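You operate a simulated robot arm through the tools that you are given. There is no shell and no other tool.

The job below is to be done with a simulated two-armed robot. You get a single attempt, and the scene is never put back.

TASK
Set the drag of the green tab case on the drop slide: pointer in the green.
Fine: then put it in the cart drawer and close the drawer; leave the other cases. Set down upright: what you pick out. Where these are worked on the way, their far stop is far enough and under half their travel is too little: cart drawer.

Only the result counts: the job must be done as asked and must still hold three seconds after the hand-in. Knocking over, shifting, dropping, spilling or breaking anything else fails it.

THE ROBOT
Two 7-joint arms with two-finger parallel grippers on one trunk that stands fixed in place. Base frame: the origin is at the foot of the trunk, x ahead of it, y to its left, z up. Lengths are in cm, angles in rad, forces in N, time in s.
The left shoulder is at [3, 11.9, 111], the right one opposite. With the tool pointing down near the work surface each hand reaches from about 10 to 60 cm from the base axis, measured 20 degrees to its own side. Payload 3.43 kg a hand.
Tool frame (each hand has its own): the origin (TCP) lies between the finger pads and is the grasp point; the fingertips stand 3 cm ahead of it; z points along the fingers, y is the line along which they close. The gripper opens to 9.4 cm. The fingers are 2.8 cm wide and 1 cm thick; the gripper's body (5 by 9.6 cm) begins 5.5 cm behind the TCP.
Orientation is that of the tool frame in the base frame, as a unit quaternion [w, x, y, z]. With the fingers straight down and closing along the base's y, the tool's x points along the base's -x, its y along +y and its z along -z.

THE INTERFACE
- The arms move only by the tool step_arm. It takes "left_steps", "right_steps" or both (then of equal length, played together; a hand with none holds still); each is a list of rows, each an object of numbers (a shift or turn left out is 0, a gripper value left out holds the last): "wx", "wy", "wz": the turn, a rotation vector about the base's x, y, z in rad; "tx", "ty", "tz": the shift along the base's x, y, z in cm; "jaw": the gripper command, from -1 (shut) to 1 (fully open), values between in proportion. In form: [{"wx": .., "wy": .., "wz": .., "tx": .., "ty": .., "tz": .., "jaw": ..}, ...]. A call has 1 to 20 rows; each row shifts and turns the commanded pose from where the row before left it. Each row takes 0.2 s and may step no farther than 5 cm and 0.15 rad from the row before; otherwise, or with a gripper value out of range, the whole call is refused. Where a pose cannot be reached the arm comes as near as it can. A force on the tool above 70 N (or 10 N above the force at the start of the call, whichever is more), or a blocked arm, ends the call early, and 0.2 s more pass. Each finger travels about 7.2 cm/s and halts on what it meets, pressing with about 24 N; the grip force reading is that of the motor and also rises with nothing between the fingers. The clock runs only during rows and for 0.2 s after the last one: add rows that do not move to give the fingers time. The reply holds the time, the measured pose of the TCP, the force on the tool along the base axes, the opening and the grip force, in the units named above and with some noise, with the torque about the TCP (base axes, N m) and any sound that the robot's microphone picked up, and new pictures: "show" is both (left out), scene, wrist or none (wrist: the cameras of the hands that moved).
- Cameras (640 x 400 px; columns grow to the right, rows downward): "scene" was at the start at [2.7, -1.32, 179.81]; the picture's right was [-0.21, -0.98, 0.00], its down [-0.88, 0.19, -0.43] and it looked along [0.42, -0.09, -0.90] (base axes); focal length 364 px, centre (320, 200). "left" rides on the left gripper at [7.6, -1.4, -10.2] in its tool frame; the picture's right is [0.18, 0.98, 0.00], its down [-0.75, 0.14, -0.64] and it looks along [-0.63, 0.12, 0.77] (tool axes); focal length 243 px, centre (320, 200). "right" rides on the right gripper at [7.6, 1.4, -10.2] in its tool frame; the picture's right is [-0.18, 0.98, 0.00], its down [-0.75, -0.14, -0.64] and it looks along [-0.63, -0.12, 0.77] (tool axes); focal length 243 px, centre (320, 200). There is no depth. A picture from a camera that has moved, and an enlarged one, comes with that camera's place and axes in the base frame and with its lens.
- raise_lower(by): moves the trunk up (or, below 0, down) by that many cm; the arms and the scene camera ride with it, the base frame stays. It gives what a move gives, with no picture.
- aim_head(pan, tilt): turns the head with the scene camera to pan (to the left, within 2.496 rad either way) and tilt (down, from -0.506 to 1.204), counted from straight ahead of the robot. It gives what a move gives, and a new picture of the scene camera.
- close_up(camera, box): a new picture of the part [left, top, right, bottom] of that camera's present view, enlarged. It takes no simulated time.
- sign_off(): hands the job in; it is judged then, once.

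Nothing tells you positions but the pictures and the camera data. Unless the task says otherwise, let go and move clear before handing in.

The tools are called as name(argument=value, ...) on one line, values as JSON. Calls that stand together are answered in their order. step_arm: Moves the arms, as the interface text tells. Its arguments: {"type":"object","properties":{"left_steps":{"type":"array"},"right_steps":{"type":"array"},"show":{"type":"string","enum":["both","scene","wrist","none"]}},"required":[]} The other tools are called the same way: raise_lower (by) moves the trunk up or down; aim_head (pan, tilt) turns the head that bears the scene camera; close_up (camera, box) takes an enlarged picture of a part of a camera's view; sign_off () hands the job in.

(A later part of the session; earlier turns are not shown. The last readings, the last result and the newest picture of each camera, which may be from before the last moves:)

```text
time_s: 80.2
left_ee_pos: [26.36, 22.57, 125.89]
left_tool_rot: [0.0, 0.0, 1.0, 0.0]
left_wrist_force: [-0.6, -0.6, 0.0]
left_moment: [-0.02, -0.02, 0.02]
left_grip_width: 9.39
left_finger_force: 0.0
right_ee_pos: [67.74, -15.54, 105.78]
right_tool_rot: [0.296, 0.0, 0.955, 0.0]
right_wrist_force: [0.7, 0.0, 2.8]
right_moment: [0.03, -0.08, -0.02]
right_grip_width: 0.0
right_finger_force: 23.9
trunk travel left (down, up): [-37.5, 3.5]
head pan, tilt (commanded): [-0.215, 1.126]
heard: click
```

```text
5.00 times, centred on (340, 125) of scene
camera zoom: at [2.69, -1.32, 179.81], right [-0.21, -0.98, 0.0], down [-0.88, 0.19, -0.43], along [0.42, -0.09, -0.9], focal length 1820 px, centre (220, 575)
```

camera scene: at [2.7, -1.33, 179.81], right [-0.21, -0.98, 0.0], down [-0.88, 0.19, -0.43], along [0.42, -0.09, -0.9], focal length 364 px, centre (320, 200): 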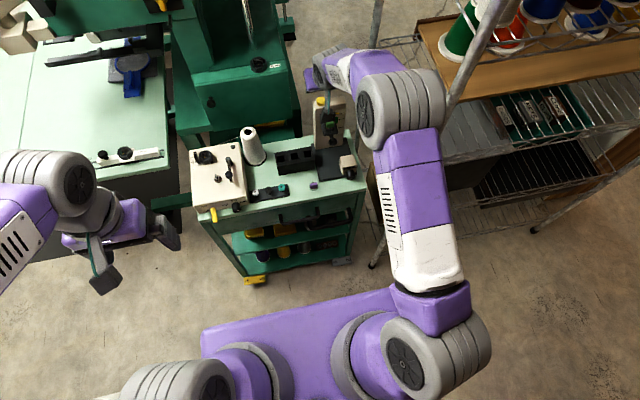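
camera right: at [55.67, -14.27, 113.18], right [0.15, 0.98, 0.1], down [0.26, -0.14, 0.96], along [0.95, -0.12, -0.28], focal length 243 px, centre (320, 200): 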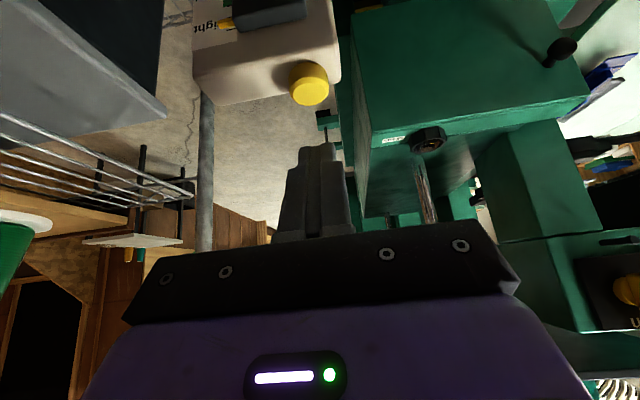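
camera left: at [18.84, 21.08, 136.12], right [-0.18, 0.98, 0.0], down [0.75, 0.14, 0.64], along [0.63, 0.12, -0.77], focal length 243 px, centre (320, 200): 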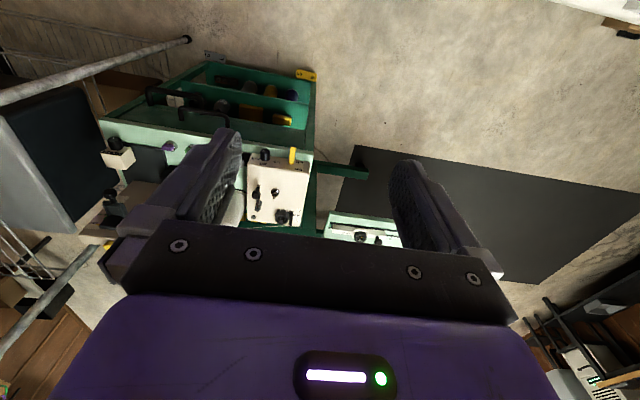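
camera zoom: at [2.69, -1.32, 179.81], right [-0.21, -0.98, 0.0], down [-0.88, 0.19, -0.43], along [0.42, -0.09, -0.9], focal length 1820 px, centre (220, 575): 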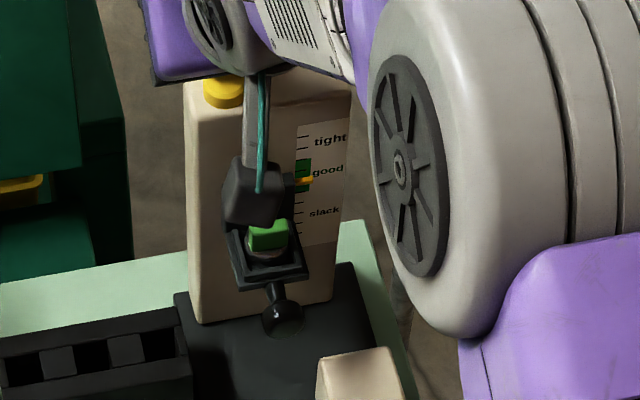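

Click again — the pointer now appears to be in the green. I'll lift off and read it closely.

step_arm(right_steps=[{"tz": 1}, {"tz": 2}, {"tz": 3}, {"tx": -4, "tz": 1}, {"tx": -4, "ty": -1, "wy": 0.1}, {"tx": -3, "ty": -1, "wy": 0.15}, {"tx": -2, "ty": -1, "wy": 0.15}, {"wy": 0.15}, {"wy": 0.05}], show="scene")

close_up(camera="scene", box=[325, 95, 355, 145])

close_up(camera="right", box=[240, 60, 400, 190])

```text
time_s: 82.2
left_ee_pos: [26.42, 22.69, 125.93]
left_tool_rot: [0.0, 0.0, 1.0, 0.0]
left_wrist_force: [0.1, 0.1, 0.3]
left_moment: [0.03, -0.01, -0.01]
left_grip_width: 9.39
left_finger_force: 0.2
right_ee_pos: [54.67, -18.73, 112.87]
right_tool_rot: [0.0, -0.001, 1.0, 0.001]
right_wrist_force: [0.2, 0.0, 0.1]
right_moment: [-0.01, 0.0, -0.01]
right_grip_width: 0.0
right_finger_force: 24.4
trunk travel left (down, up): [-37.5, 3.5]
head pan, tilt (commanded): [-0.215, 1.126]
camera scene: at [2.63, -1.33, 179.81], right [-0.21, -0.98, 0.0], down [-0.88, 0.19, -0.43], along [0.42, -0.09, -0.9], focal length 364 px, centre (320, 200)
```

scene: 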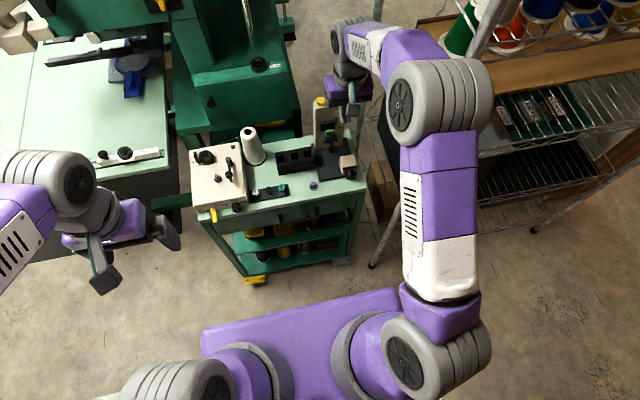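

```text
8.00 times, centred on (340, 120) of scene
camera zoom: at [2.63, -1.33, 179.81], right [-0.21, -0.98, 0.0], down [-0.88, 0.19, -0.43], along [0.42, -0.09, -0.9], focal length 2913 px, centre (160, 840)
```

zoom: 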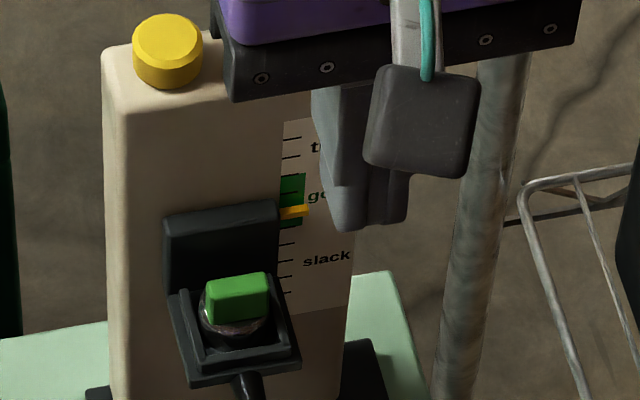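

```text
3.08 times, centred on (320, 125) of right
camera zoom: at [47.02, -17.28, 123.13], right [0.18, 0.98, 0.0], down [0.75, -0.14, 0.64], along [0.63, -0.12, -0.77], focal length 746 px, centre (320, 431)
```

zoom: 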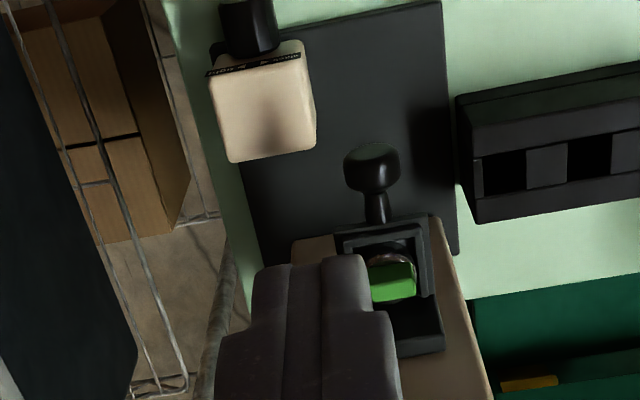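

The pointer sits at about tick 5, well inside the green (ticks 3–6). The drag is set. Now the drawer: I'll look closely at the cart front to work out which handle belongs to the drawer.

close_up(camera="scene", box=[230, 185, 370, 270])

close_up(camera="scene", box=[270, 190, 370, 245])

close_up(camera="left", box=[90, 50, 330, 190])

```text
4.57 times, centred on (300, 228) of scene
camera zoom: at [2.63, -1.33, 179.81], right [-0.21, -0.98, 0.0], down [-0.88, 0.19, -0.43], along [0.42, -0.09, -0.9], focal length 1664 px, centre (411, 74)
```

zoom: 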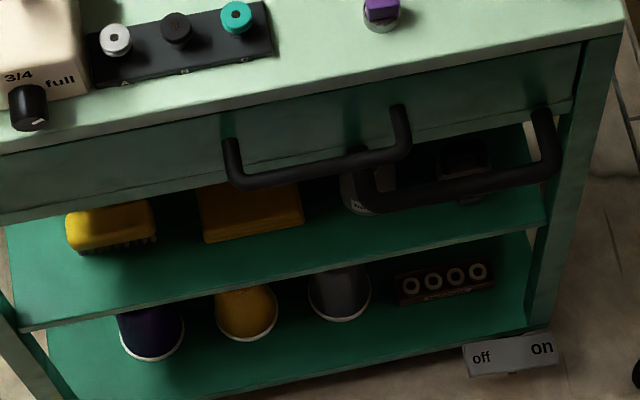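

```text
6.40 times, centred on (320, 218) of scene
camera zoom: at [2.63, -1.33, 179.81], right [-0.21, -0.98, 0.0], down [-0.88, 0.19, -0.43], along [0.42, -0.09, -0.9], focal length 2330 px, centre (320, 88)
```

zoom: 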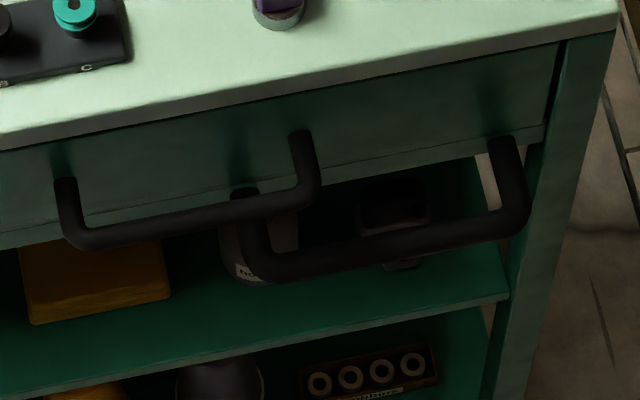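

```text
2.67 times, centred on (210, 120) of left
camera zoom: at [18.77, 21.12, 136.14], right [-0.18, 0.98, 0.0], down [0.75, 0.14, 0.64], along [0.63, 0.12, -0.77], focal length 647 px, centre (613, 413)
```

zoom: 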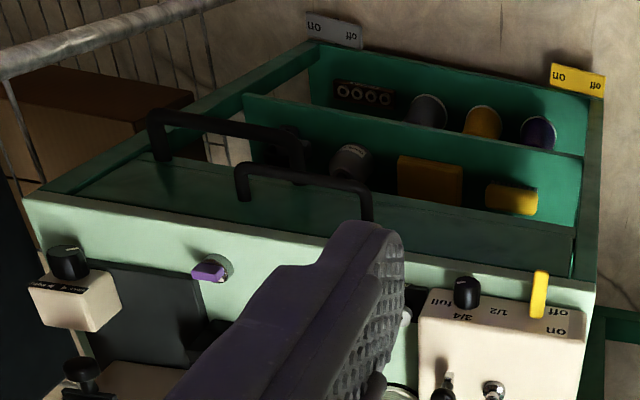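

Handle A (z≈76.8, y +1.8…−10.2) sits on the drawer front above the seam, while the other handle is fixed to the lower rail. I'll bring the left hand over handle A, turning it so the fingers close along x around the bar.

step_arm(left_steps=[{"wz": -0.1428, "tx": 1.5, "ty": -2.4, "tz": -1}, {"wz": -0.1428, "tx": 1.5, "ty": -2.4, "tz": -2}, {"wz": -0.1428, "tx": 1.5, "ty": -2.4, "tz": -2}, {"wz": -0.1428, "tx": 1.5, "ty": -2.4, "tz": -2}, {"wz": -0.1428, "tx": 1.5, "ty": -2.4, "tz": -2}, {"wz": -0.1428, "tx": 2, "ty": -2.4, "tz": -2}, {"wz": -0.1428, "tx": 2, "ty": -2.4, "tz": -2}, {"wz": -0.1428, "tx": 2, "ty": -2.5, "tz": -2}, {"wz": -0.1428, "tx": 2, "ty": -2.5, "tz": -2}, {"wz": -0.1428, "tx": 2, "ty": -2.5, "tz": -2}, {"wz": -0.1428, "tx": 1.8, "ty": -2.5, "tz": -2}, {"jaw": -0.2}], show="both")

close_up(camera="left", box=[200, 60, 440, 220])

```text
time_s: 84.8
left_ee_pos: [45.69, -4.38, 104.95]
left_tool_rot: [-0.001, 0.707, 0.707, 0.0]
left_wrist_force: [0.7, -0.2, 0.6]
left_moment: [0.0, -0.01, 0.01]
left_grip_width: 3.87
left_finger_force: 0.1
right_ee_pos: [54.62, -18.59, 112.84]
right_tool_rot: [0.0, 0.0, 1.0, 0.001]
right_wrist_force: [-0.3, 0.3, 0.5]
right_moment: [-0.04, 0.0, -0.01]
right_grip_width: 0.0
right_finger_force: 24.0
trunk travel left (down, up): [-37.5, 3.5]
head pan, tilt (commanded): [-0.215, 1.126]
camera scene: at [2.62, -1.25, 179.82], right [-0.21, -0.98, 0.0], down [-0.88, 0.19, -0.43], along [0.42, -0.09, -0.9], focal length 364 px, centre (320, 200)
camera left: at [44.37, 3.23, 115.06], right [0.98, 0.18, 0.0], down [0.14, -0.75, 0.64], along [0.12, -0.63, -0.77], focal length 243 px, centre (320, 200)
```

scene: 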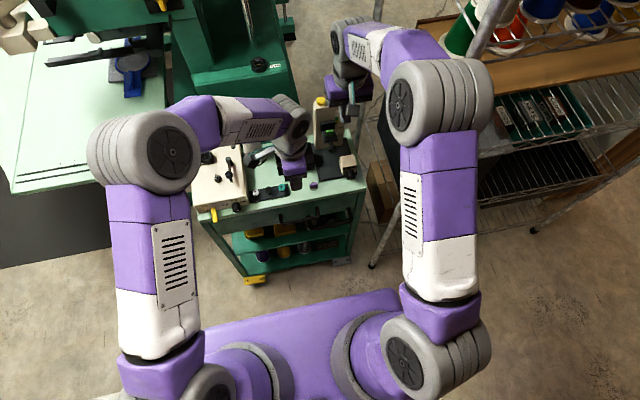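
left: 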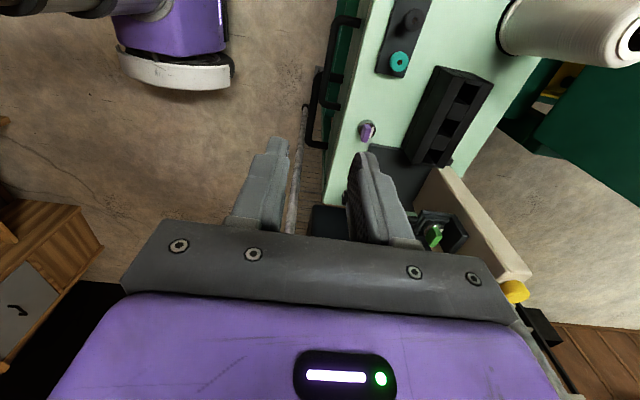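

```text
2.50 times, centred on (320, 140) of left
camera zoom: at [44.37, 3.23, 115.06], right [0.98, 0.18, 0.0], down [0.14, -0.75, 0.64], along [0.12, -0.63, -0.77], focal length 606 px, centre (320, 350)
```

zoom: 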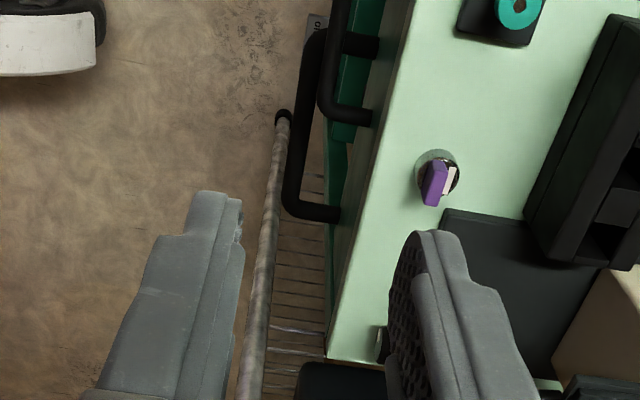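

The left hand is over the front edge. I'll zoom on handle A for its exact bar position.

close_up(camera="left", box=[280, 0, 400, 110])

close_up(camera="scene", box=[240, 170, 340, 240])

```text
3.64 times, centred on (340, 55) of left
camera zoom: at [44.37, 3.23, 115.06], right [0.98, 0.18, 0.0], down [0.14, -0.75, 0.64], along [0.12, -0.63, -0.77], focal length 882 px, centre (247, 727)
```

zoom: 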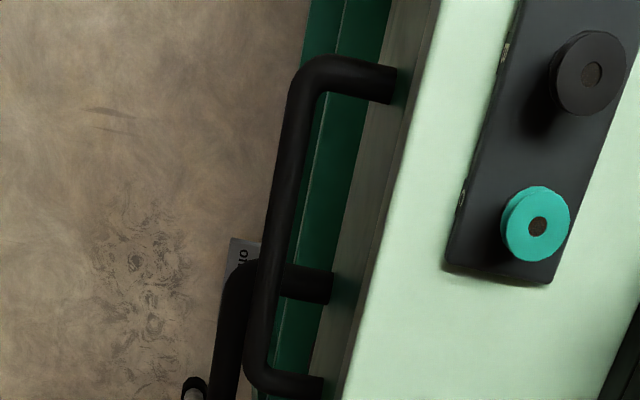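

```text
5.71 times, centred on (290, 205) of scene
camera zoom: at [2.62, -1.25, 179.82], right [-0.21, -0.98, 0.0], down [-0.88, 0.19, -0.43], along [0.42, -0.09, -0.9], focal length 2080 px, centre (491, 171)
```

zoom: 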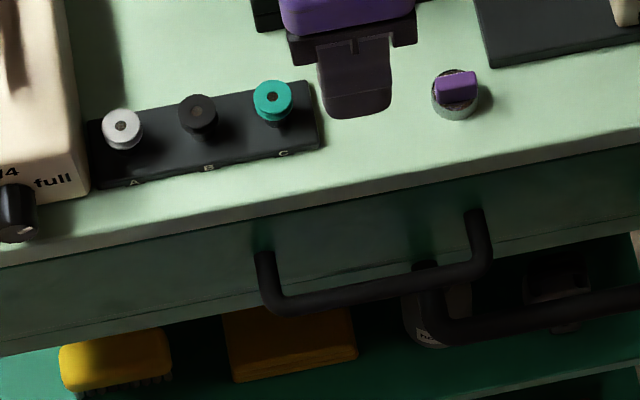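

By cross-checking views, the drawer face spans z≈68.7–77.9, so its handle bar is near [47.2, −4.5, ~73.2]. I'll tilt the left hand forward about 0.5 rad so its body clears the tabletop edge, then descend partway in front of the drawer.

step_arm(left_steps=[{"wy": -0.125, "tz": -3}, {"wy": -0.125, "tz": -3}, {"wy": -0.125, "tz": -3}, {"wy": -0.125, "tz": -3}, {"tz": -4, "tx": -0.7}, {"tz": -4, "tx": -0.7}, {"tz": -3, "tx": -0.6}, {"tz": 0}], show="both")

close_up(camera="left", box=[220, 60, 440, 210])

close_up(camera="scene", box=[230, 160, 340, 240])

```text
time_s: 86.6
left_ee_pos: [43.83, -4.18, 81.64]
left_tool_rot: [0.174, 0.685, 0.685, 0.176]
left_wrist_force: [-0.2, 0.4, -0.3]
left_moment: [0.01, -0.02, -0.02]
left_grip_width: 3.75
left_finger_force: 0.1
right_ee_pos: [54.57, -18.76, 112.83]
right_tool_rot: [0.0, -0.001, 1.0, 0.001]
right_wrist_force: [0.5, 1.2, -0.1]
right_moment: [0.0, -0.02, -0.01]
right_grip_width: 0.01
right_finger_force: 23.5
trunk travel left (down, up): [-37.5, 3.5]
head pan, tilt (commanded): [-0.215, 1.126]
camera scene: at [2.65, -1.38, 179.81], right [-0.21, -0.98, 0.0], down [-0.88, 0.19, -0.43], along [0.42, -0.09, -0.9], focal length 364 px, centre (320, 200)
camera left: at [37.64, 3.34, 89.93], right [0.86, 0.18, 0.47], down [-0.18, -0.75, 0.63], along [0.47, -0.63, -0.62], focal length 243 px, centre (320, 200)
```

scene: 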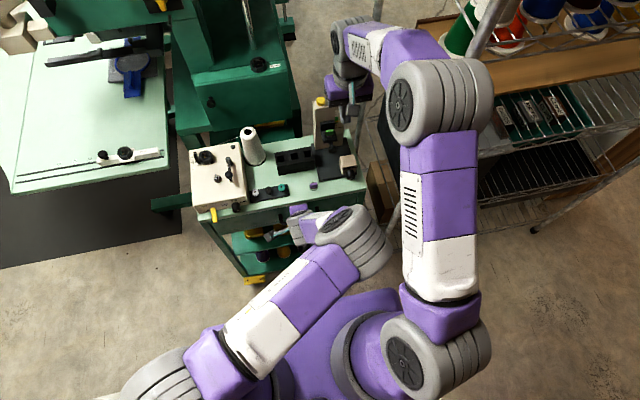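
left: 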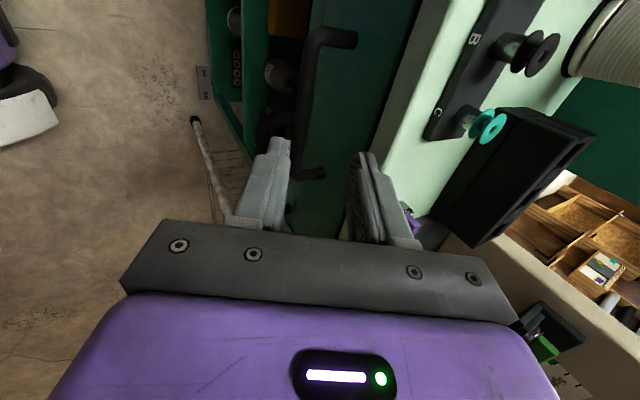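

```text
2.67 times, centred on (330, 135) of left
camera zoom: at [37.64, 3.34, 89.93], right [0.86, 0.18, 0.47], down [-0.18, -0.75, 0.63], along [0.47, -0.63, -0.62], focal length 647 px, centre (293, 373)
```

zoom: 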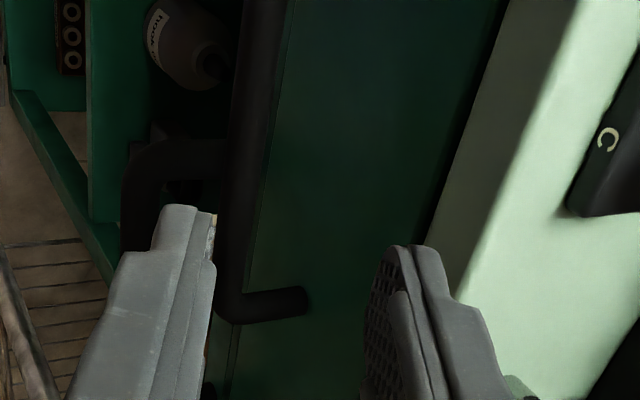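

```text
5.00 times, centred on (285, 200) of scene
camera zoom: at [2.65, -1.38, 179.81], right [-0.21, -0.98, 0.0], down [-0.88, 0.19, -0.43], along [0.42, -0.09, -0.9], focal length 1820 px, centre (495, 200)
```

zoom: 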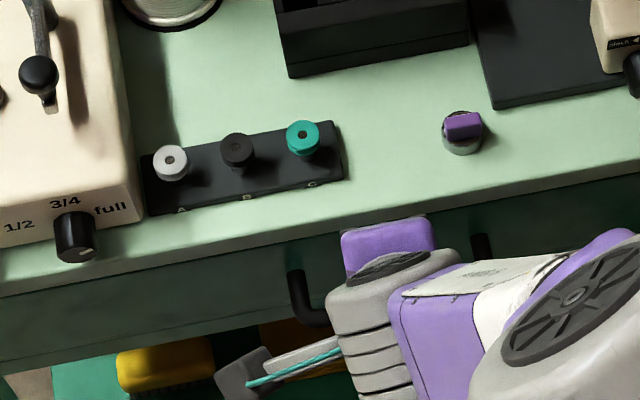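

The tilt made the left elbow swing across the front, so the left arm is awkward here. I'll retreat the left arm to its parking place and use the right arm for the drawer, since handle A is nearly in front of it.

step_arm(left_steps=[{"tz": 3, "tx": -0.5}, {"tz": 4}, {"tz": 4, "wy": 0.125}, {"tz": 4, "wy": 0.125}, {"tz": 4, "wy": 0.125}, {"tz": 4, "wy": 0.125}, {"tz": 2, "ty": 2, "tx": -1}, {"ty": 2.5, "tx": -1.5, "tz": 2, "wz": 0.1428}, {"ty": 2.5, "tx": -1.5, "tz": 2, "wz": 0.1428}, {"ty": 2.5, "tx": -1.5, "tz": 2, "wz": 0.1428}, {"ty": 2.5, "tx": -1.5, "tz": 2, "wz": 0.1428}, {"ty": 2.5, "tx": -1.5, "tz": 2, "wz": 0.1428}, {"ty": 2.5, "tx": -1.5, "tz": 2, "wz": 0.1428}, {"ty": 2.5, "tx": -1.5, "tz": 2, "wz": 0.1428}, {"ty": 2.5, "tx": -1.5, "tz": 2, "wz": 0.1428}, {"ty": 2.5, "tx": -1.5, "tz": 1, "wz": 0.1428}, {"ty": 2, "tx": -1, "wz": 0.1428}, {"wz": 0.1428}, {"tz": 0}], show="scene")

```text
time_s: 90.6
left_ee_pos: [27.54, 22.37, 123.75]
left_tool_rot: [0.0, -0.001, 1.0, 0.0]
left_wrist_force: [-0.2, -0.4, -0.2]
left_moment: [0.0, 0.0, 0.0]
left_grip_width: 3.72
left_finger_force: 0.1
right_ee_pos: [54.67, -18.69, 112.79]
right_tool_rot: [0.0, -0.001, 1.0, 0.001]
right_wrist_force: [-0.8, 1.1, -0.6]
right_moment: [0.02, -0.03, 0.0]
right_grip_width: 0.01
right_finger_force: 23.6
trunk travel left (down, up): [-37.5, 3.5]
head pan, tilt (commanded): [-0.215, 1.126]
camera scene: at [2.68, -1.3, 179.81], right [-0.21, -0.98, 0.0], down [-0.88, 0.19, -0.43], along [0.42, -0.09, -0.9], focal length 364 px, centre (320, 200)
```

scene: 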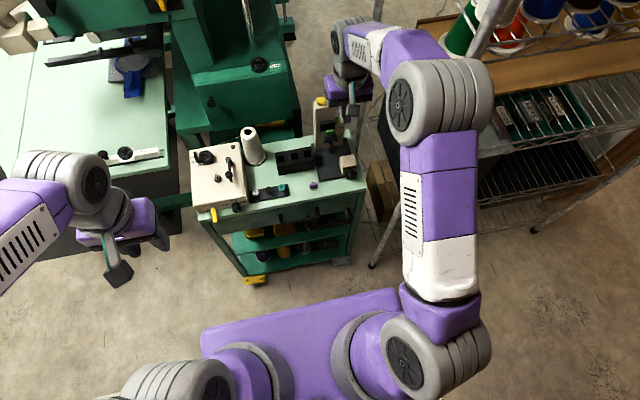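

Left arm parked. Refined: handle bar at x≈47.25, z≈73.6, between y≈1.1 and −9.6. Now I'll bring the right hand around, fingers closing along x, in front of the drawer.

step_arm(right_steps=[{"wz": 0.1428, "tx": -1, "ty": 1.2}, {"wz": 0.1428, "tx": -1, "ty": 1.2}, {"wz": 0.1428, "tx": -1, "ty": 1.2}, {"wz": 0.1428, "tx": -1, "ty": 1.2, "jaw": -0.2}, {"wz": 0.1428, "tx": -1, "ty": 1.2, "tz": -1}, {"wz": 0.1428, "tx": -1, "ty": 1.2, "tz": -1}, {"wz": 0.1428, "tx": -1, "ty": 1.2, "tz": -1}, {"wz": 0.1428, "tx": -1, "ty": 1.2, "tz": -1}, {"wz": 0.1428, "tx": -1, "ty": 1.2, "tz": -1}, {"wz": 0.1428, "tx": -0.5, "ty": 1, "tz": -1}, {"wz": 0.1428, "tx": -0.5, "ty": 0.9, "tz": -1}, {"wy": -0.125, "tz": -2}, {"wy": -0.125, "tz": -2}, {"tz": 0}], show="both")

close_up(camera="right", box=[230, 40, 440, 190])

```text
time_s: 93.6
left_ee_pos: [27.56, 22.22, 123.83]
left_tool_rot: [0.0, 0.0, 1.0, 0.0]
left_wrist_force: [-0.3, 0.1, 0.5]
left_moment: [0.0, 0.0, -0.01]
left_grip_width: 3.78
left_finger_force: 0.0
right_ee_pos: [44.65, -5.99, 101.96]
right_tool_rot: [-0.089, 0.702, -0.701, 0.088]
right_wrist_force: [-0.7, -0.8, 0.2]
right_moment: [0.03, 0.03, 0.03]
right_grip_width: 3.76
right_finger_force: 0.0
trunk travel left (down, up): [-37.5, 3.5]
head pan, tilt (commanded): [-0.215, 1.126]
camera scene: at [2.72, -1.46, 179.81], right [-0.21, -0.98, 0.0], down [-0.88, 0.19, -0.43], along [0.42, -0.09, -0.9], focal length 364 px, centre (320, 200)
camera right: at [40.69, -13.63, 111.54], right [-0.95, 0.18, -0.24], down [-0.02, 0.75, 0.66], along [0.3, 0.63, -0.71], focal length 243 px, centre (320, 200)
```

scene: 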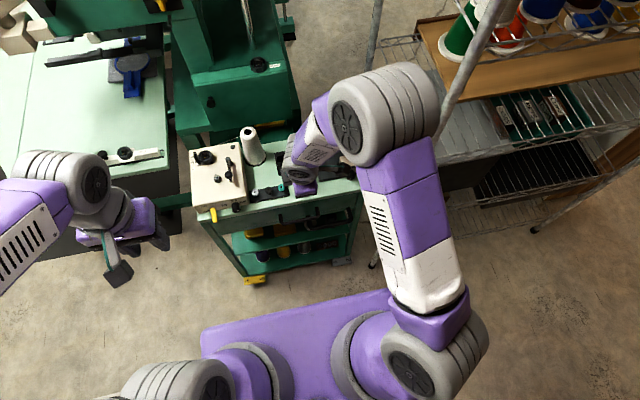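
right: 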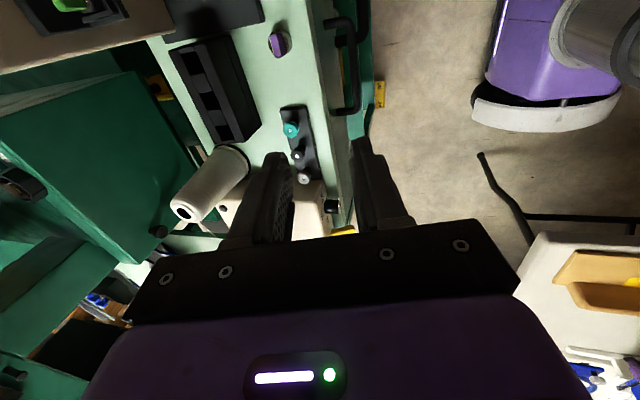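

```text
2.67 times, centred on (335, 115) of right
camera zoom: at [40.69, -13.63, 111.54], right [-0.95, 0.18, -0.24], down [-0.02, 0.75, 0.66], along [0.3, 0.63, -0.71], focal length 647 px, centre (280, 427)
```

zoom: 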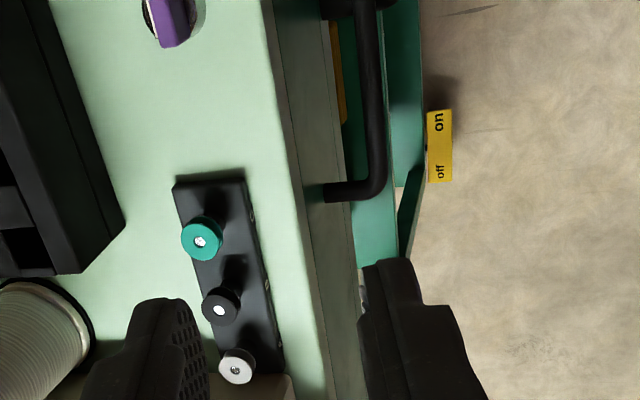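

The right arm posture is good, with its elbow high, and the bar confirms at x≈47.3, z≈73.6. I'll narrow the jaw to 2.6 cm and descend to just above the bar.

step_arm(right_steps=[{"tz": -4, "jaw": -0.447}, {"tz": -4}, {"tz": -4, "tx": 0.3}, {"tz": -4, "tx": 0.4}, {"tz": -3.5, "tx": 0.4}, {"tz": -2}, {"tz": 0}], show="both")

close_up(camera="right", box=[250, 70, 410, 190])

```text
time_s: 95.2
left_ee_pos: [27.71, 22.14, 123.76]
left_tool_rot: [-0.001, 0.0, 1.0, 0.001]
left_wrist_force: [0.1, -0.2, 0.4]
left_moment: [0.02, 0.0, -0.02]
left_grip_width: 3.76
left_finger_force: 0.0
right_ee_pos: [45.64, -5.93, 80.36]
right_tool_rot: [-0.087, 0.703, -0.701, 0.088]
right_wrist_force: [-0.3, 0.5, -0.3]
right_moment: [0.03, 0.04, -0.01]
right_grip_width: 2.58
right_finger_force: 0.1
trunk travel left (down, up): [-37.5, 3.5]
head pan, tilt (commanded): [-0.215, 1.126]
camera scene: at [2.69, -1.33, 179.81], right [-0.21, -0.98, 0.0], down [-0.88, 0.19, -0.43], along [0.42, -0.09, -0.9], focal length 364 px, centre (320, 200)
camera right: at [41.83, -13.52, 89.97], right [-0.95, 0.18, -0.24], down [-0.02, 0.75, 0.66], along [0.3, 0.63, -0.71], focal length 243 px, centre (320, 200)
```

scene: 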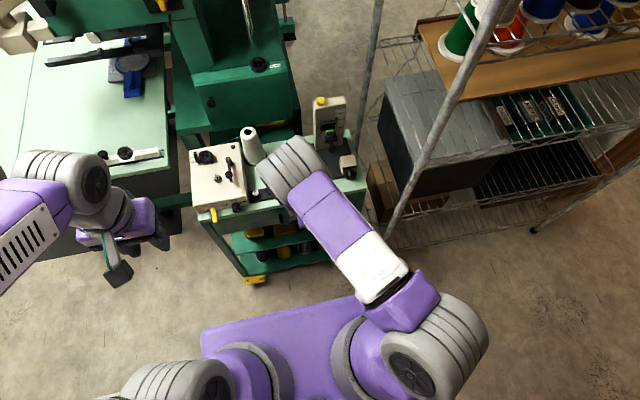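
right: 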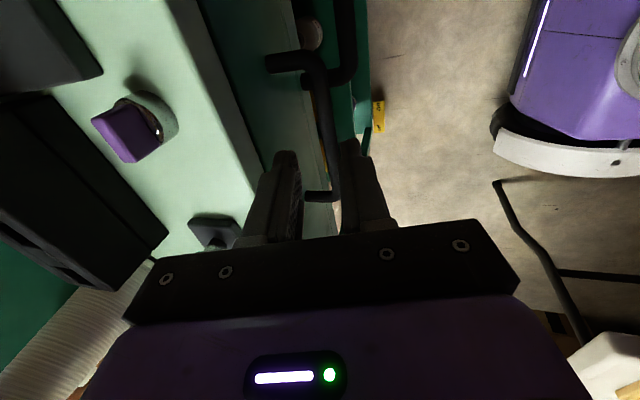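

```text
3.33 times, centred on (330, 130) of right
camera zoom: at [41.83, -13.52, 89.97], right [-0.95, 0.18, -0.24], down [-0.02, 0.75, 0.66], along [0.3, 0.63, -0.71], focal length 809 px, centre (287, 433)
```

zoom: 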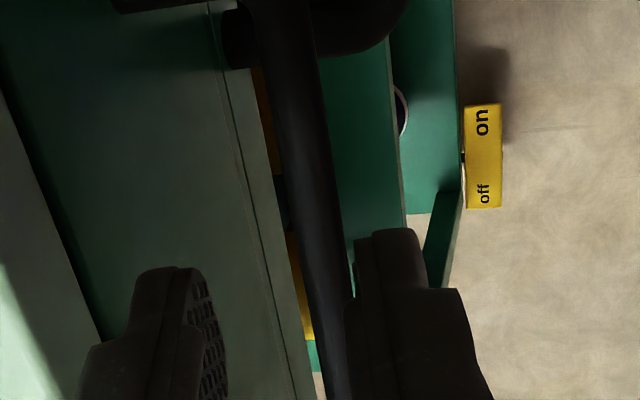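

The bar runs between the fingers, about [47.0, −6, 73.6]. I'll approach along the tool direction to straddle it.

step_arm(right_steps=[{"tx": 0.3, "tz": -1.5}, {"tx": 0.25, "tz": -1.5}, {"tx": 0.1, "tz": -0.7}, {"tz": 0}], show="none")

close_up(camera="right", box=[250, 80, 410, 200])

```text
time_s: 96.2
left_ee_pos: [27.59, 22.21, 123.78]
left_tool_rot: [0.0, 0.0, 1.0, 0.001]
left_wrist_force: [0.3, 0.2, -0.2]
left_moment: [-0.01, -0.03, -0.01]
left_grip_width: 3.77
left_finger_force: 0.0
right_ee_pos: [46.41, -5.91, 76.65]
right_tool_rot: [0.087, -0.701, 0.702, -0.088]
right_wrist_force: [0.3, 0.7, 0.3]
right_moment: [0.05, 0.0, -0.01]
right_grip_width: 2.61
right_finger_force: 0.1
trunk travel left (down, up): [-37.5, 3.5]
head pan, tilt (commanded): [-0.215, 1.126]
```

```text
3.33 times, centred on (330, 140) of right
camera zoom: at [42.6, -13.57, 86.21], right [-0.95, 0.18, -0.24], down [-0.02, 0.75, 0.66], along [0.3, 0.63, -0.71], focal length 809 px, centre (287, 400)
```

zoom: 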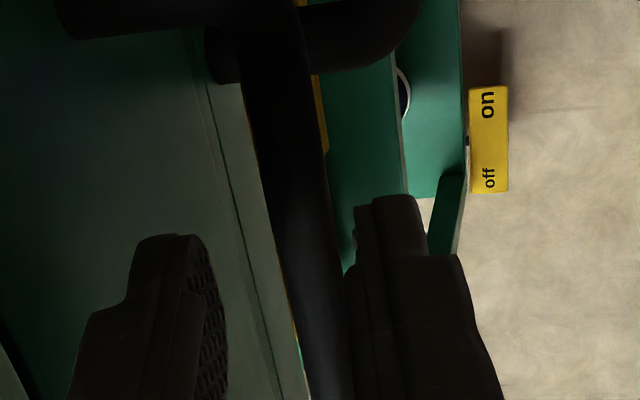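

The bar is at [46.9, −5.9, 73.25], slightly toward the front finger. A straight drop of 1.3 cm centres it; then I'll close.

step_arm(right_steps=[{"tx": -0.1, "tz": -0.6}, {"tx": 0, "tz": -0.65}, {"tz": 0}, {"jaw": -1}, {"jaw": -1}, {"jaw": -1}], show="none")

close_up(camera="right", box=[250, 80, 410, 200])

close_up(camera="scene", box=[180, 120, 380, 260])

```text
time_s: 97.6
left_ee_pos: [27.77, 22.2, 123.86]
left_tool_rot: [0.0, 0.001, 1.0, -0.001]
left_wrist_force: [0.4, 0.0, -0.1]
left_moment: [0.01, 0.03, 0.0]
left_grip_width: 3.77
left_finger_force: 0.2
right_ee_pos: [46.5, -6.03, 75.31]
right_tool_rot: [-0.087, 0.703, -0.7, 0.088]
right_wrist_force: [2.4, -1.4, 0.7]
right_moment: [-0.29, -0.1, 1.07]
right_grip_width: 1.18
right_finger_force: 45.1
trunk travel left (down, up): [-37.5, 3.5]
head pan, tilt (commanded): [-0.215, 1.126]
```

```text
3.33 times, centred on (330, 140) of right
camera zoom: at [42.54, -13.61, 84.99], right [-0.95, 0.18, -0.24], down [-0.02, 0.75, 0.66], along [0.3, 0.63, -0.71], focal length 809 px, centre (287, 400)
```

zoom: 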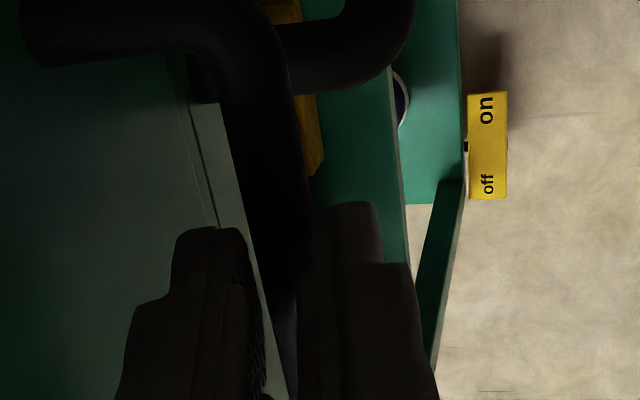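

```text
2.86 times, centred on (280, 190) of scene
camera zoom: at [2.73, -1.33, 179.81], right [-0.21, -0.98, 0.0], down [-0.88, 0.19, -0.43], along [0.42, -0.09, -0.9], focal length 1040 px, centre (434, 229)
```

zoom: 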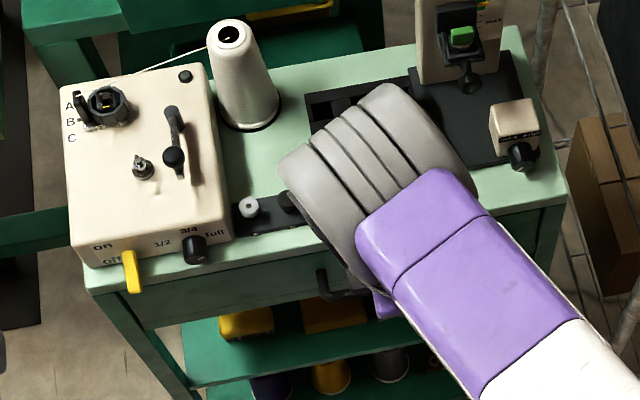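

Handle gripped (1.18 cm). I'll pull gently toward the robot, checking forces and that the cart itself does not move.

step_arm(right_steps=[{"tx": -0.5}, {"tx": -0.8}, {"tx": -0.8, "ty": 0.03}, {"tx": -0.8, "ty": 0.03}, {"tx": 0}], show="none")

close_up(camera="scene", box=[180, 120, 380, 260])

close_up(camera="right", box=[150, 0, 410, 200])

```text
time_s: 98.8
left_ee_pos: [27.47, 22.29, 123.93]
left_tool_rot: [0.001, 0.001, 1.0, 0.0]
left_wrist_force: [-0.1, -0.3, -0.5]
left_moment: [-0.04, 0.01, 0.02]
left_grip_width: 3.76
left_finger_force: 0.1
right_ee_pos: [43.4, -6.04, 75.32]
right_tool_rot: [-0.088, 0.702, -0.701, 0.088]
right_wrist_force: [0.9, -3.8, 13.9]
right_moment: [0.1, -0.12, 1.18]
right_grip_width: 1.17
right_finger_force: 45.1
trunk travel left (down, up): [-37.5, 3.5]
head pan, tilt (commanded): [-0.215, 1.126]
```

```text
2.86 times, centred on (280, 190) of scene
camera zoom: at [2.6, -1.36, 179.82], right [-0.21, -0.98, 0.0], down [-0.88, 0.19, -0.43], along [0.42, -0.09, -0.9], focal length 1040 px, centre (434, 229)
```

zoom: 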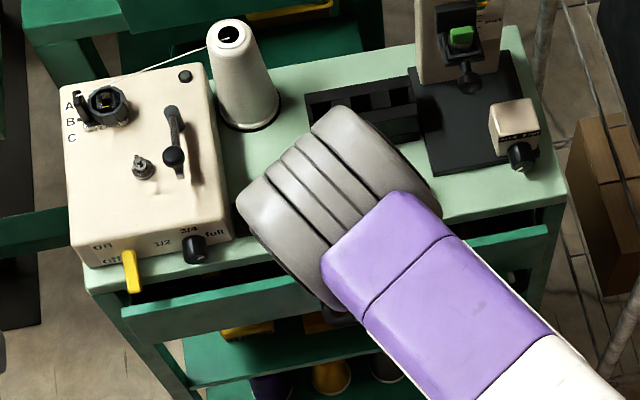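

```text
2.00 times, centred on (280, 100) of right
camera zoom: at [39.49, -13.6, 84.99], right [-0.95, 0.18, -0.24], down [-0.02, 0.75, 0.66], along [0.3, 0.63, -0.71], focal length 485 px, centre (400, 400)
```

zoom: 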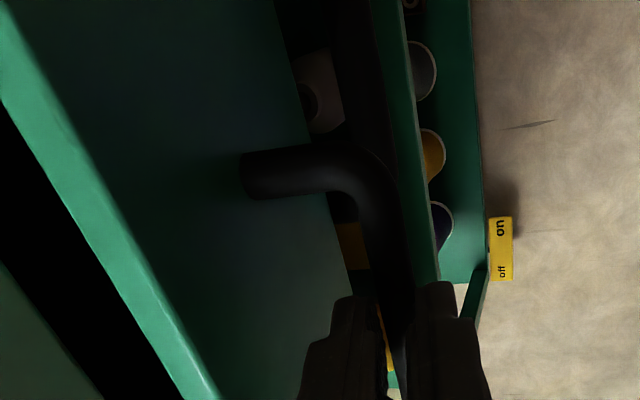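

The drawer is sliding out and the cart is not moving. Continuing to pull, easing slightly upward to relieve the vertical force.

step_arm(right_steps=[{"tx": -0.8, "ty": 0.02, "tz": 0.12}, {"tx": -1, "ty": 0.02}, {"tx": -1, "ty": 0.02}, {"tx": -1, "ty": 0.02}, {"tx": -1, "ty": 0.02}, {"tx": 0}], show="none")

close_up(camera="scene", box=[180, 120, 380, 260])

```text
time_s: 100.2
left_ee_pos: [27.73, 22.14, 123.76]
left_tool_rot: [0.0, 0.0, 1.0, 0.0]
left_wrist_force: [0.1, 0.2, -0.3]
left_moment: [0.02, -0.02, 0.01]
left_grip_width: 3.76
left_finger_force: 0.0
right_ee_pos: [38.49, -5.95, 75.44]
right_tool_rot: [-0.086, 0.702, -0.702, 0.087]
right_wrist_force: [0.6, -6.5, -18.2]
right_moment: [-0.66, 0.08, 1.0]
right_grip_width: 1.15
right_finger_force: 45.4
trunk travel left (down, up): [-37.5, 3.5]
head pan, tilt (commanded): [-0.215, 1.126]
```

```text
2.86 times, centred on (280, 190) of scene
camera zoom: at [2.86, -1.42, 179.8], right [-0.21, -0.98, 0.0], down [-0.88, 0.19, -0.43], along [0.42, -0.09, -0.9], focal length 1040 px, centre (434, 229)
```

zoom: 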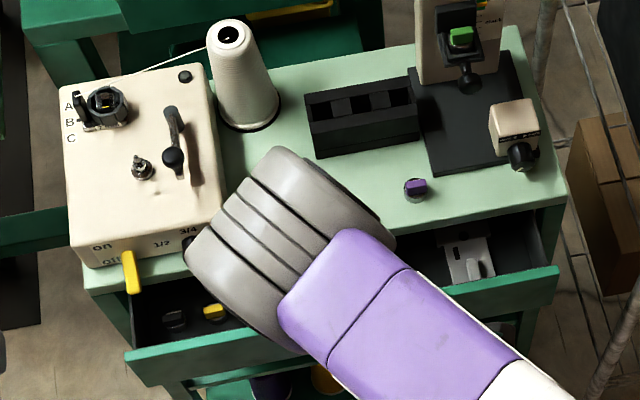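

About 8 cm open and the cart steady. A small downward correction, then I'll keep pulling.

step_arm(right_steps=[{"tx": -0.8, "ty": 0.03, "tz": -0.07}, {"tx": -1, "ty": 0.03}, {"tx": -1, "ty": 0.03}, {"tx": -1, "ty": 0.03}, {"tx": 0}], show="none")

close_up(camera="scene", box=[180, 120, 380, 260])

```text
time_s: 101.4
left_ee_pos: [27.76, 22.02, 123.88]
left_tool_rot: [0.0, 0.0, 1.0, 0.001]
left_wrist_force: [0.7, 0.3, -0.1]
left_moment: [0.02, 0.0, 0.04]
left_grip_width: 3.76
left_finger_force: 0.0
right_ee_pos: [34.77, -5.84, 75.35]
right_tool_rot: [0.086, -0.701, 0.702, -0.088]
right_wrist_force: [0.7, -18.1, -11.7]
right_moment: [-0.84, 0.05, 1.08]
right_grip_width: 1.17
right_finger_force: 45.1
trunk travel left (down, up): [-37.5, 3.5]
head pan, tilt (commanded): [-0.215, 1.126]
```

```text
2.86 times, centred on (280, 190) of scene
camera zoom: at [2.8, -1.56, 179.81], right [-0.21, -0.98, 0.0], down [-0.88, 0.19, -0.43], along [0.42, -0.09, -0.9], focal length 1040 px, centre (434, 229)
```

zoom: 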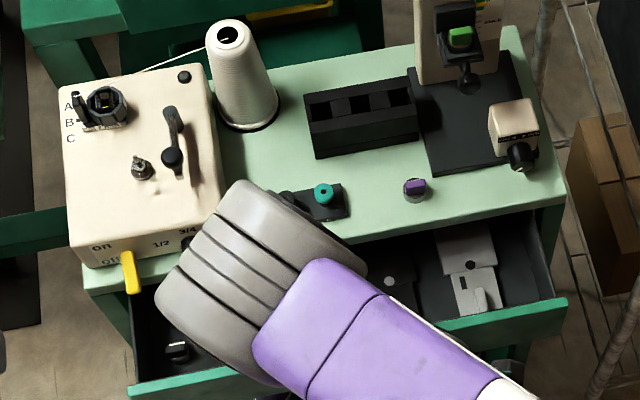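

About 12 cm open. I'll correct a small sideways bias and continue toward the stop.

step_arm(right_steps=[{"tx": -0.8, "ty": -0.08, "tz": -0.04}, {"tx": -1, "ty": -0.05}, {"tx": -1}, {"tx": -1}, {"tx": 0}], show="none")

close_up(camera="scene", box=[170, 120, 380, 270])

```text
time_s: 102.6
left_ee_pos: [27.59, 21.97, 123.85]
left_tool_rot: [0.0, 0.0, 1.0, 0.001]
left_wrist_force: [0.1, -0.4, -0.1]
left_moment: [-0.04, 0.01, 0.0]
left_grip_width: 3.75
left_finger_force: 0.1
right_ee_pos: [30.86, -5.9, 75.28]
right_tool_rot: [0.087, -0.701, 0.702, -0.088]
right_wrist_force: [0.5, -17.7, 0.5]
right_moment: [-1.06, -0.04, 0.96]
right_grip_width: 1.17
right_finger_force: 44.4
trunk travel left (down, up): [-37.5, 3.5]
head pan, tilt (commanded): [-0.215, 1.126]
```

```text
2.67 times, centred on (275, 195) of scene
camera zoom: at [2.71, -1.54, 179.81], right [-0.21, -0.98, 0.0], down [-0.88, 0.19, -0.43], along [0.42, -0.09, -0.9], focal length 971 px, centre (440, 213)
```

zoom: 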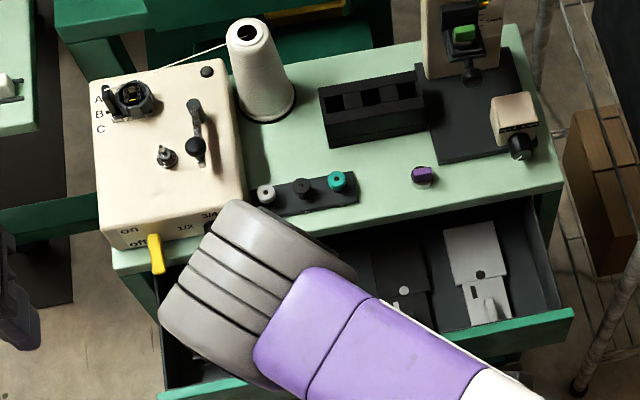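

About 15.6 cm open, no stop yet. Continuing carefully.

step_arm(right_steps=[{"tx": -0.8, "ty": -0.1}, {"tx": -1, "ty": -0.02}, {"tx": -1}, {"tx": -1}, {"tx": 0}], show="none")

close_up(camera="scene", box=[170, 120, 380, 270])

```text
time_s: 103.8
left_ee_pos: [27.59, 22.04, 123.91]
left_tool_rot: [0.001, 0.001, 1.0, -0.001]
left_wrist_force: [-0.7, 0.0, -1.4]
left_moment: [0.02, 0.0, -0.01]
left_grip_width: 3.75
left_finger_force: 0.0
right_ee_pos: [26.81, -6.21, 75.33]
right_tool_rot: [-0.085, 0.703, -0.701, 0.085]
right_wrist_force: [0.0, 0.8, 0.4]
right_moment: [0.04, 0.0, 0.02]
right_grip_width: 0.01
right_finger_force: 32.8
trunk travel left (down, up): [-37.5, 3.5]
head pan, tilt (commanded): [-0.215, 1.126]
```

```text
2.67 times, centred on (275, 195) of scene
camera zoom: at [2.71, -1.4, 179.81], right [-0.21, -0.98, 0.0], down [-0.88, 0.19, -0.43], along [0.42, -0.09, -0.9], focal length 971 px, centre (440, 213)
```

zoom: 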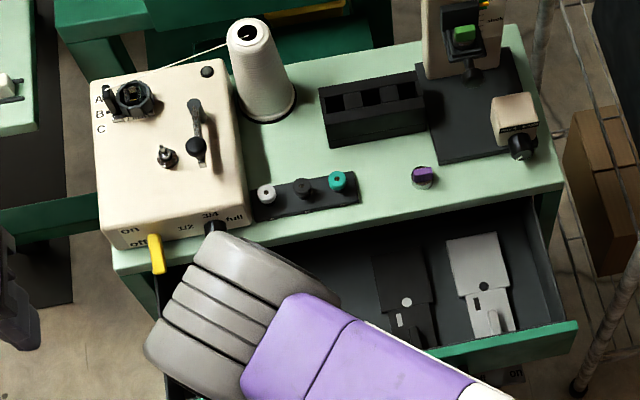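

At the drawer's end stop the fingers slipped off the bar, so it is fully open (about 16–17 cm), and the cart hasn't moved. I'll raise the hand straight up and clear the view to inspect the drawer.

step_arm(right_steps=[{"tz": 2}, {"tz": 4}, {"tz": 4}, {"tz": 4}, {"tz": 4, "wy": 0.125}, {"tz": 4, "wy": 0.125}, {"tz": 4, "tx": 2}, {"tz": 4, "tx": 3}, {"tz": 4, "tx": 3}, {"tx": 4, "ty": -2}, {"tx": 4, "ty": -2}, {"tx": 4, "ty": -2}, {"tx": 4, "ty": -2}, {"tx": 3, "ty": -1}, {"tz": 0}], show="scene")

close_up(camera="scene", box=[200, 170, 380, 280])

close_up(camera="left", box=[90, 40, 330, 200])

```text
time_s: 107.0
left_ee_pos: [27.53, 22.2, 123.78]
left_tool_rot: [0.0, 0.0, 1.0, 0.0]
left_wrist_force: [-0.1, 0.1, 0.8]
left_moment: [0.0, -0.02, -0.01]
left_grip_width: 3.74
left_finger_force: 0.1
right_ee_pos: [54.37, -15.09, 109.1]
right_tool_rot: [0.001, 0.708, -0.706, -0.002]
right_wrist_force: [0.4, 0.5, 0.1]
right_moment: [-0.01, -0.02, 0.02]
right_grip_width: 0.0
right_finger_force: 32.8
trunk travel left (down, up): [-37.5, 3.5]
head pan, tilt (commanded): [-0.215, 1.126]
camera scene: at [2.65, -1.32, 179.81], right [-0.21, -0.98, 0.0], down [-0.88, 0.19, -0.43], along [0.42, -0.09, -0.9], focal length 364 px, centre (320, 200)
```

scene: 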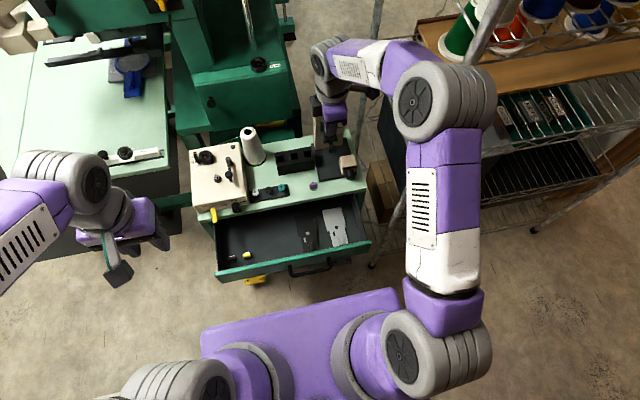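

```text
3.56 times, centred on (290, 225) of scene
camera zoom: at [2.65, -1.32, 179.81], right [-0.21, -0.98, 0.0], down [-0.88, 0.19, -0.43], along [0.42, -0.09, -0.9], focal length 1294 px, centre (427, 111)
```

zoom: 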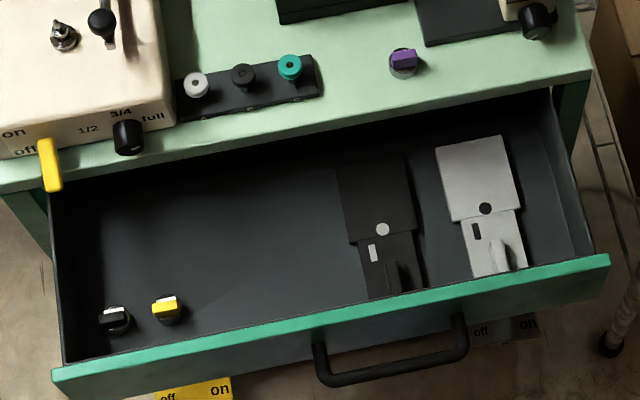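

```text
2.50 times, centred on (210, 120) of left
camera zoom: at [19.98, 20.71, 133.99], right [-0.18, 0.98, 0.0], down [0.75, 0.14, 0.64], along [0.63, 0.12, -0.77], focal length 606 px, centre (595, 400)
```

zoom: 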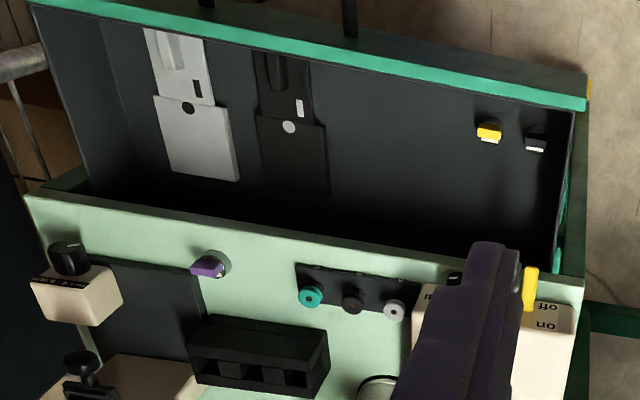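

The drawer is fully open with plenty of free floor between the dark plate and the two small cases inside. Next I'll open the fingers to 3 cm and look at the green case in the slide to pick it up.

step_arm(right_steps=[{"tx": 2.5, "ty": -0.7, "jaw": -0.36}, {"tx": 2.5, "ty": -0.7}, {"tx": 2.5, "ty": -0.6}, {"tx": 1, "ty": 0}, {"tz": 0}], show="wrist")

close_up(camera="right", box=[250, 60, 390, 170])

close_up(camera="scene", box=[310, 80, 370, 160])

```text
time_s: 108.2
left_ee_pos: [27.62, 22.24, 123.87]
left_tool_rot: [0.001, 0.0, 1.0, 0.0]
left_wrist_force: [-0.4, 0.2, -0.4]
left_moment: [0.0, -0.01, -0.01]
left_grip_width: 3.76
left_finger_force: 0.1
right_ee_pos: [62.8, -17.0, 109.39]
right_tool_rot: [0.0, 0.708, -0.707, -0.001]
right_wrist_force: [-0.2, -1.1, -0.6]
right_moment: [-0.02, -0.01, 0.01]
right_grip_width: 3.01
right_finger_force: 0.0
trunk travel left (down, up): [-37.5, 3.5]
head pan, tilt (commanded): [-0.215, 1.126]
camera right: at [61.42, -24.59, 119.61], right [-0.98, 0.18, 0.0], down [0.14, 0.75, 0.64], along [0.12, 0.63, -0.77], focal length 243 px, centre (320, 200)
```

right: 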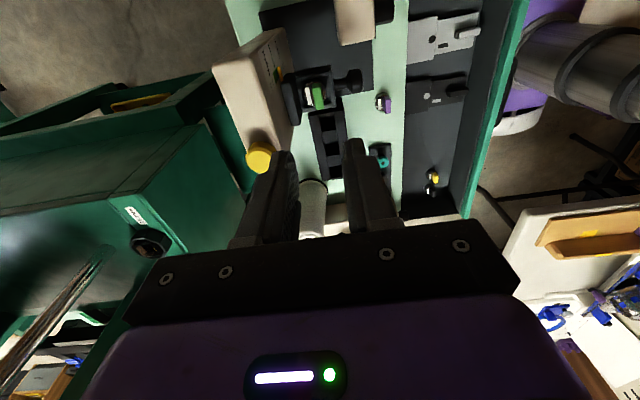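

```text
3.64 times, centred on (320, 115) of right
camera zoom: at [61.42, -24.59, 119.61], right [-0.98, 0.18, 0.0], down [0.14, 0.75, 0.64], along [0.12, 0.63, -0.77], focal length 882 px, centre (320, 509)
```

zoom: 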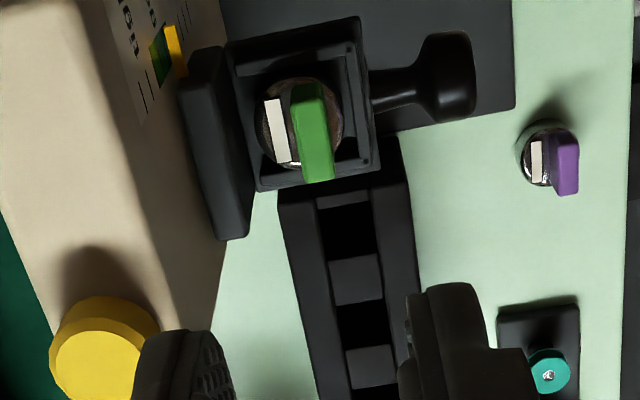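

```text
5.00 times, centred on (340, 120) of scene
camera zoom: at [2.7, -1.33, 179.81], right [-0.21, -0.98, 0.0], down [-0.88, 0.19, -0.43], along [0.42, -0.09, -0.9], focal length 1820 px, centre (220, 600)
```

zoom: 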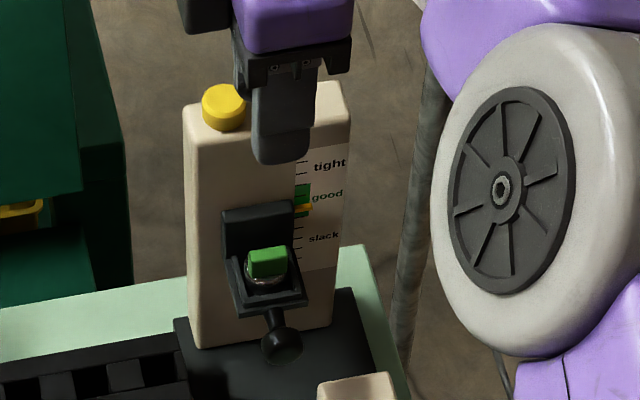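

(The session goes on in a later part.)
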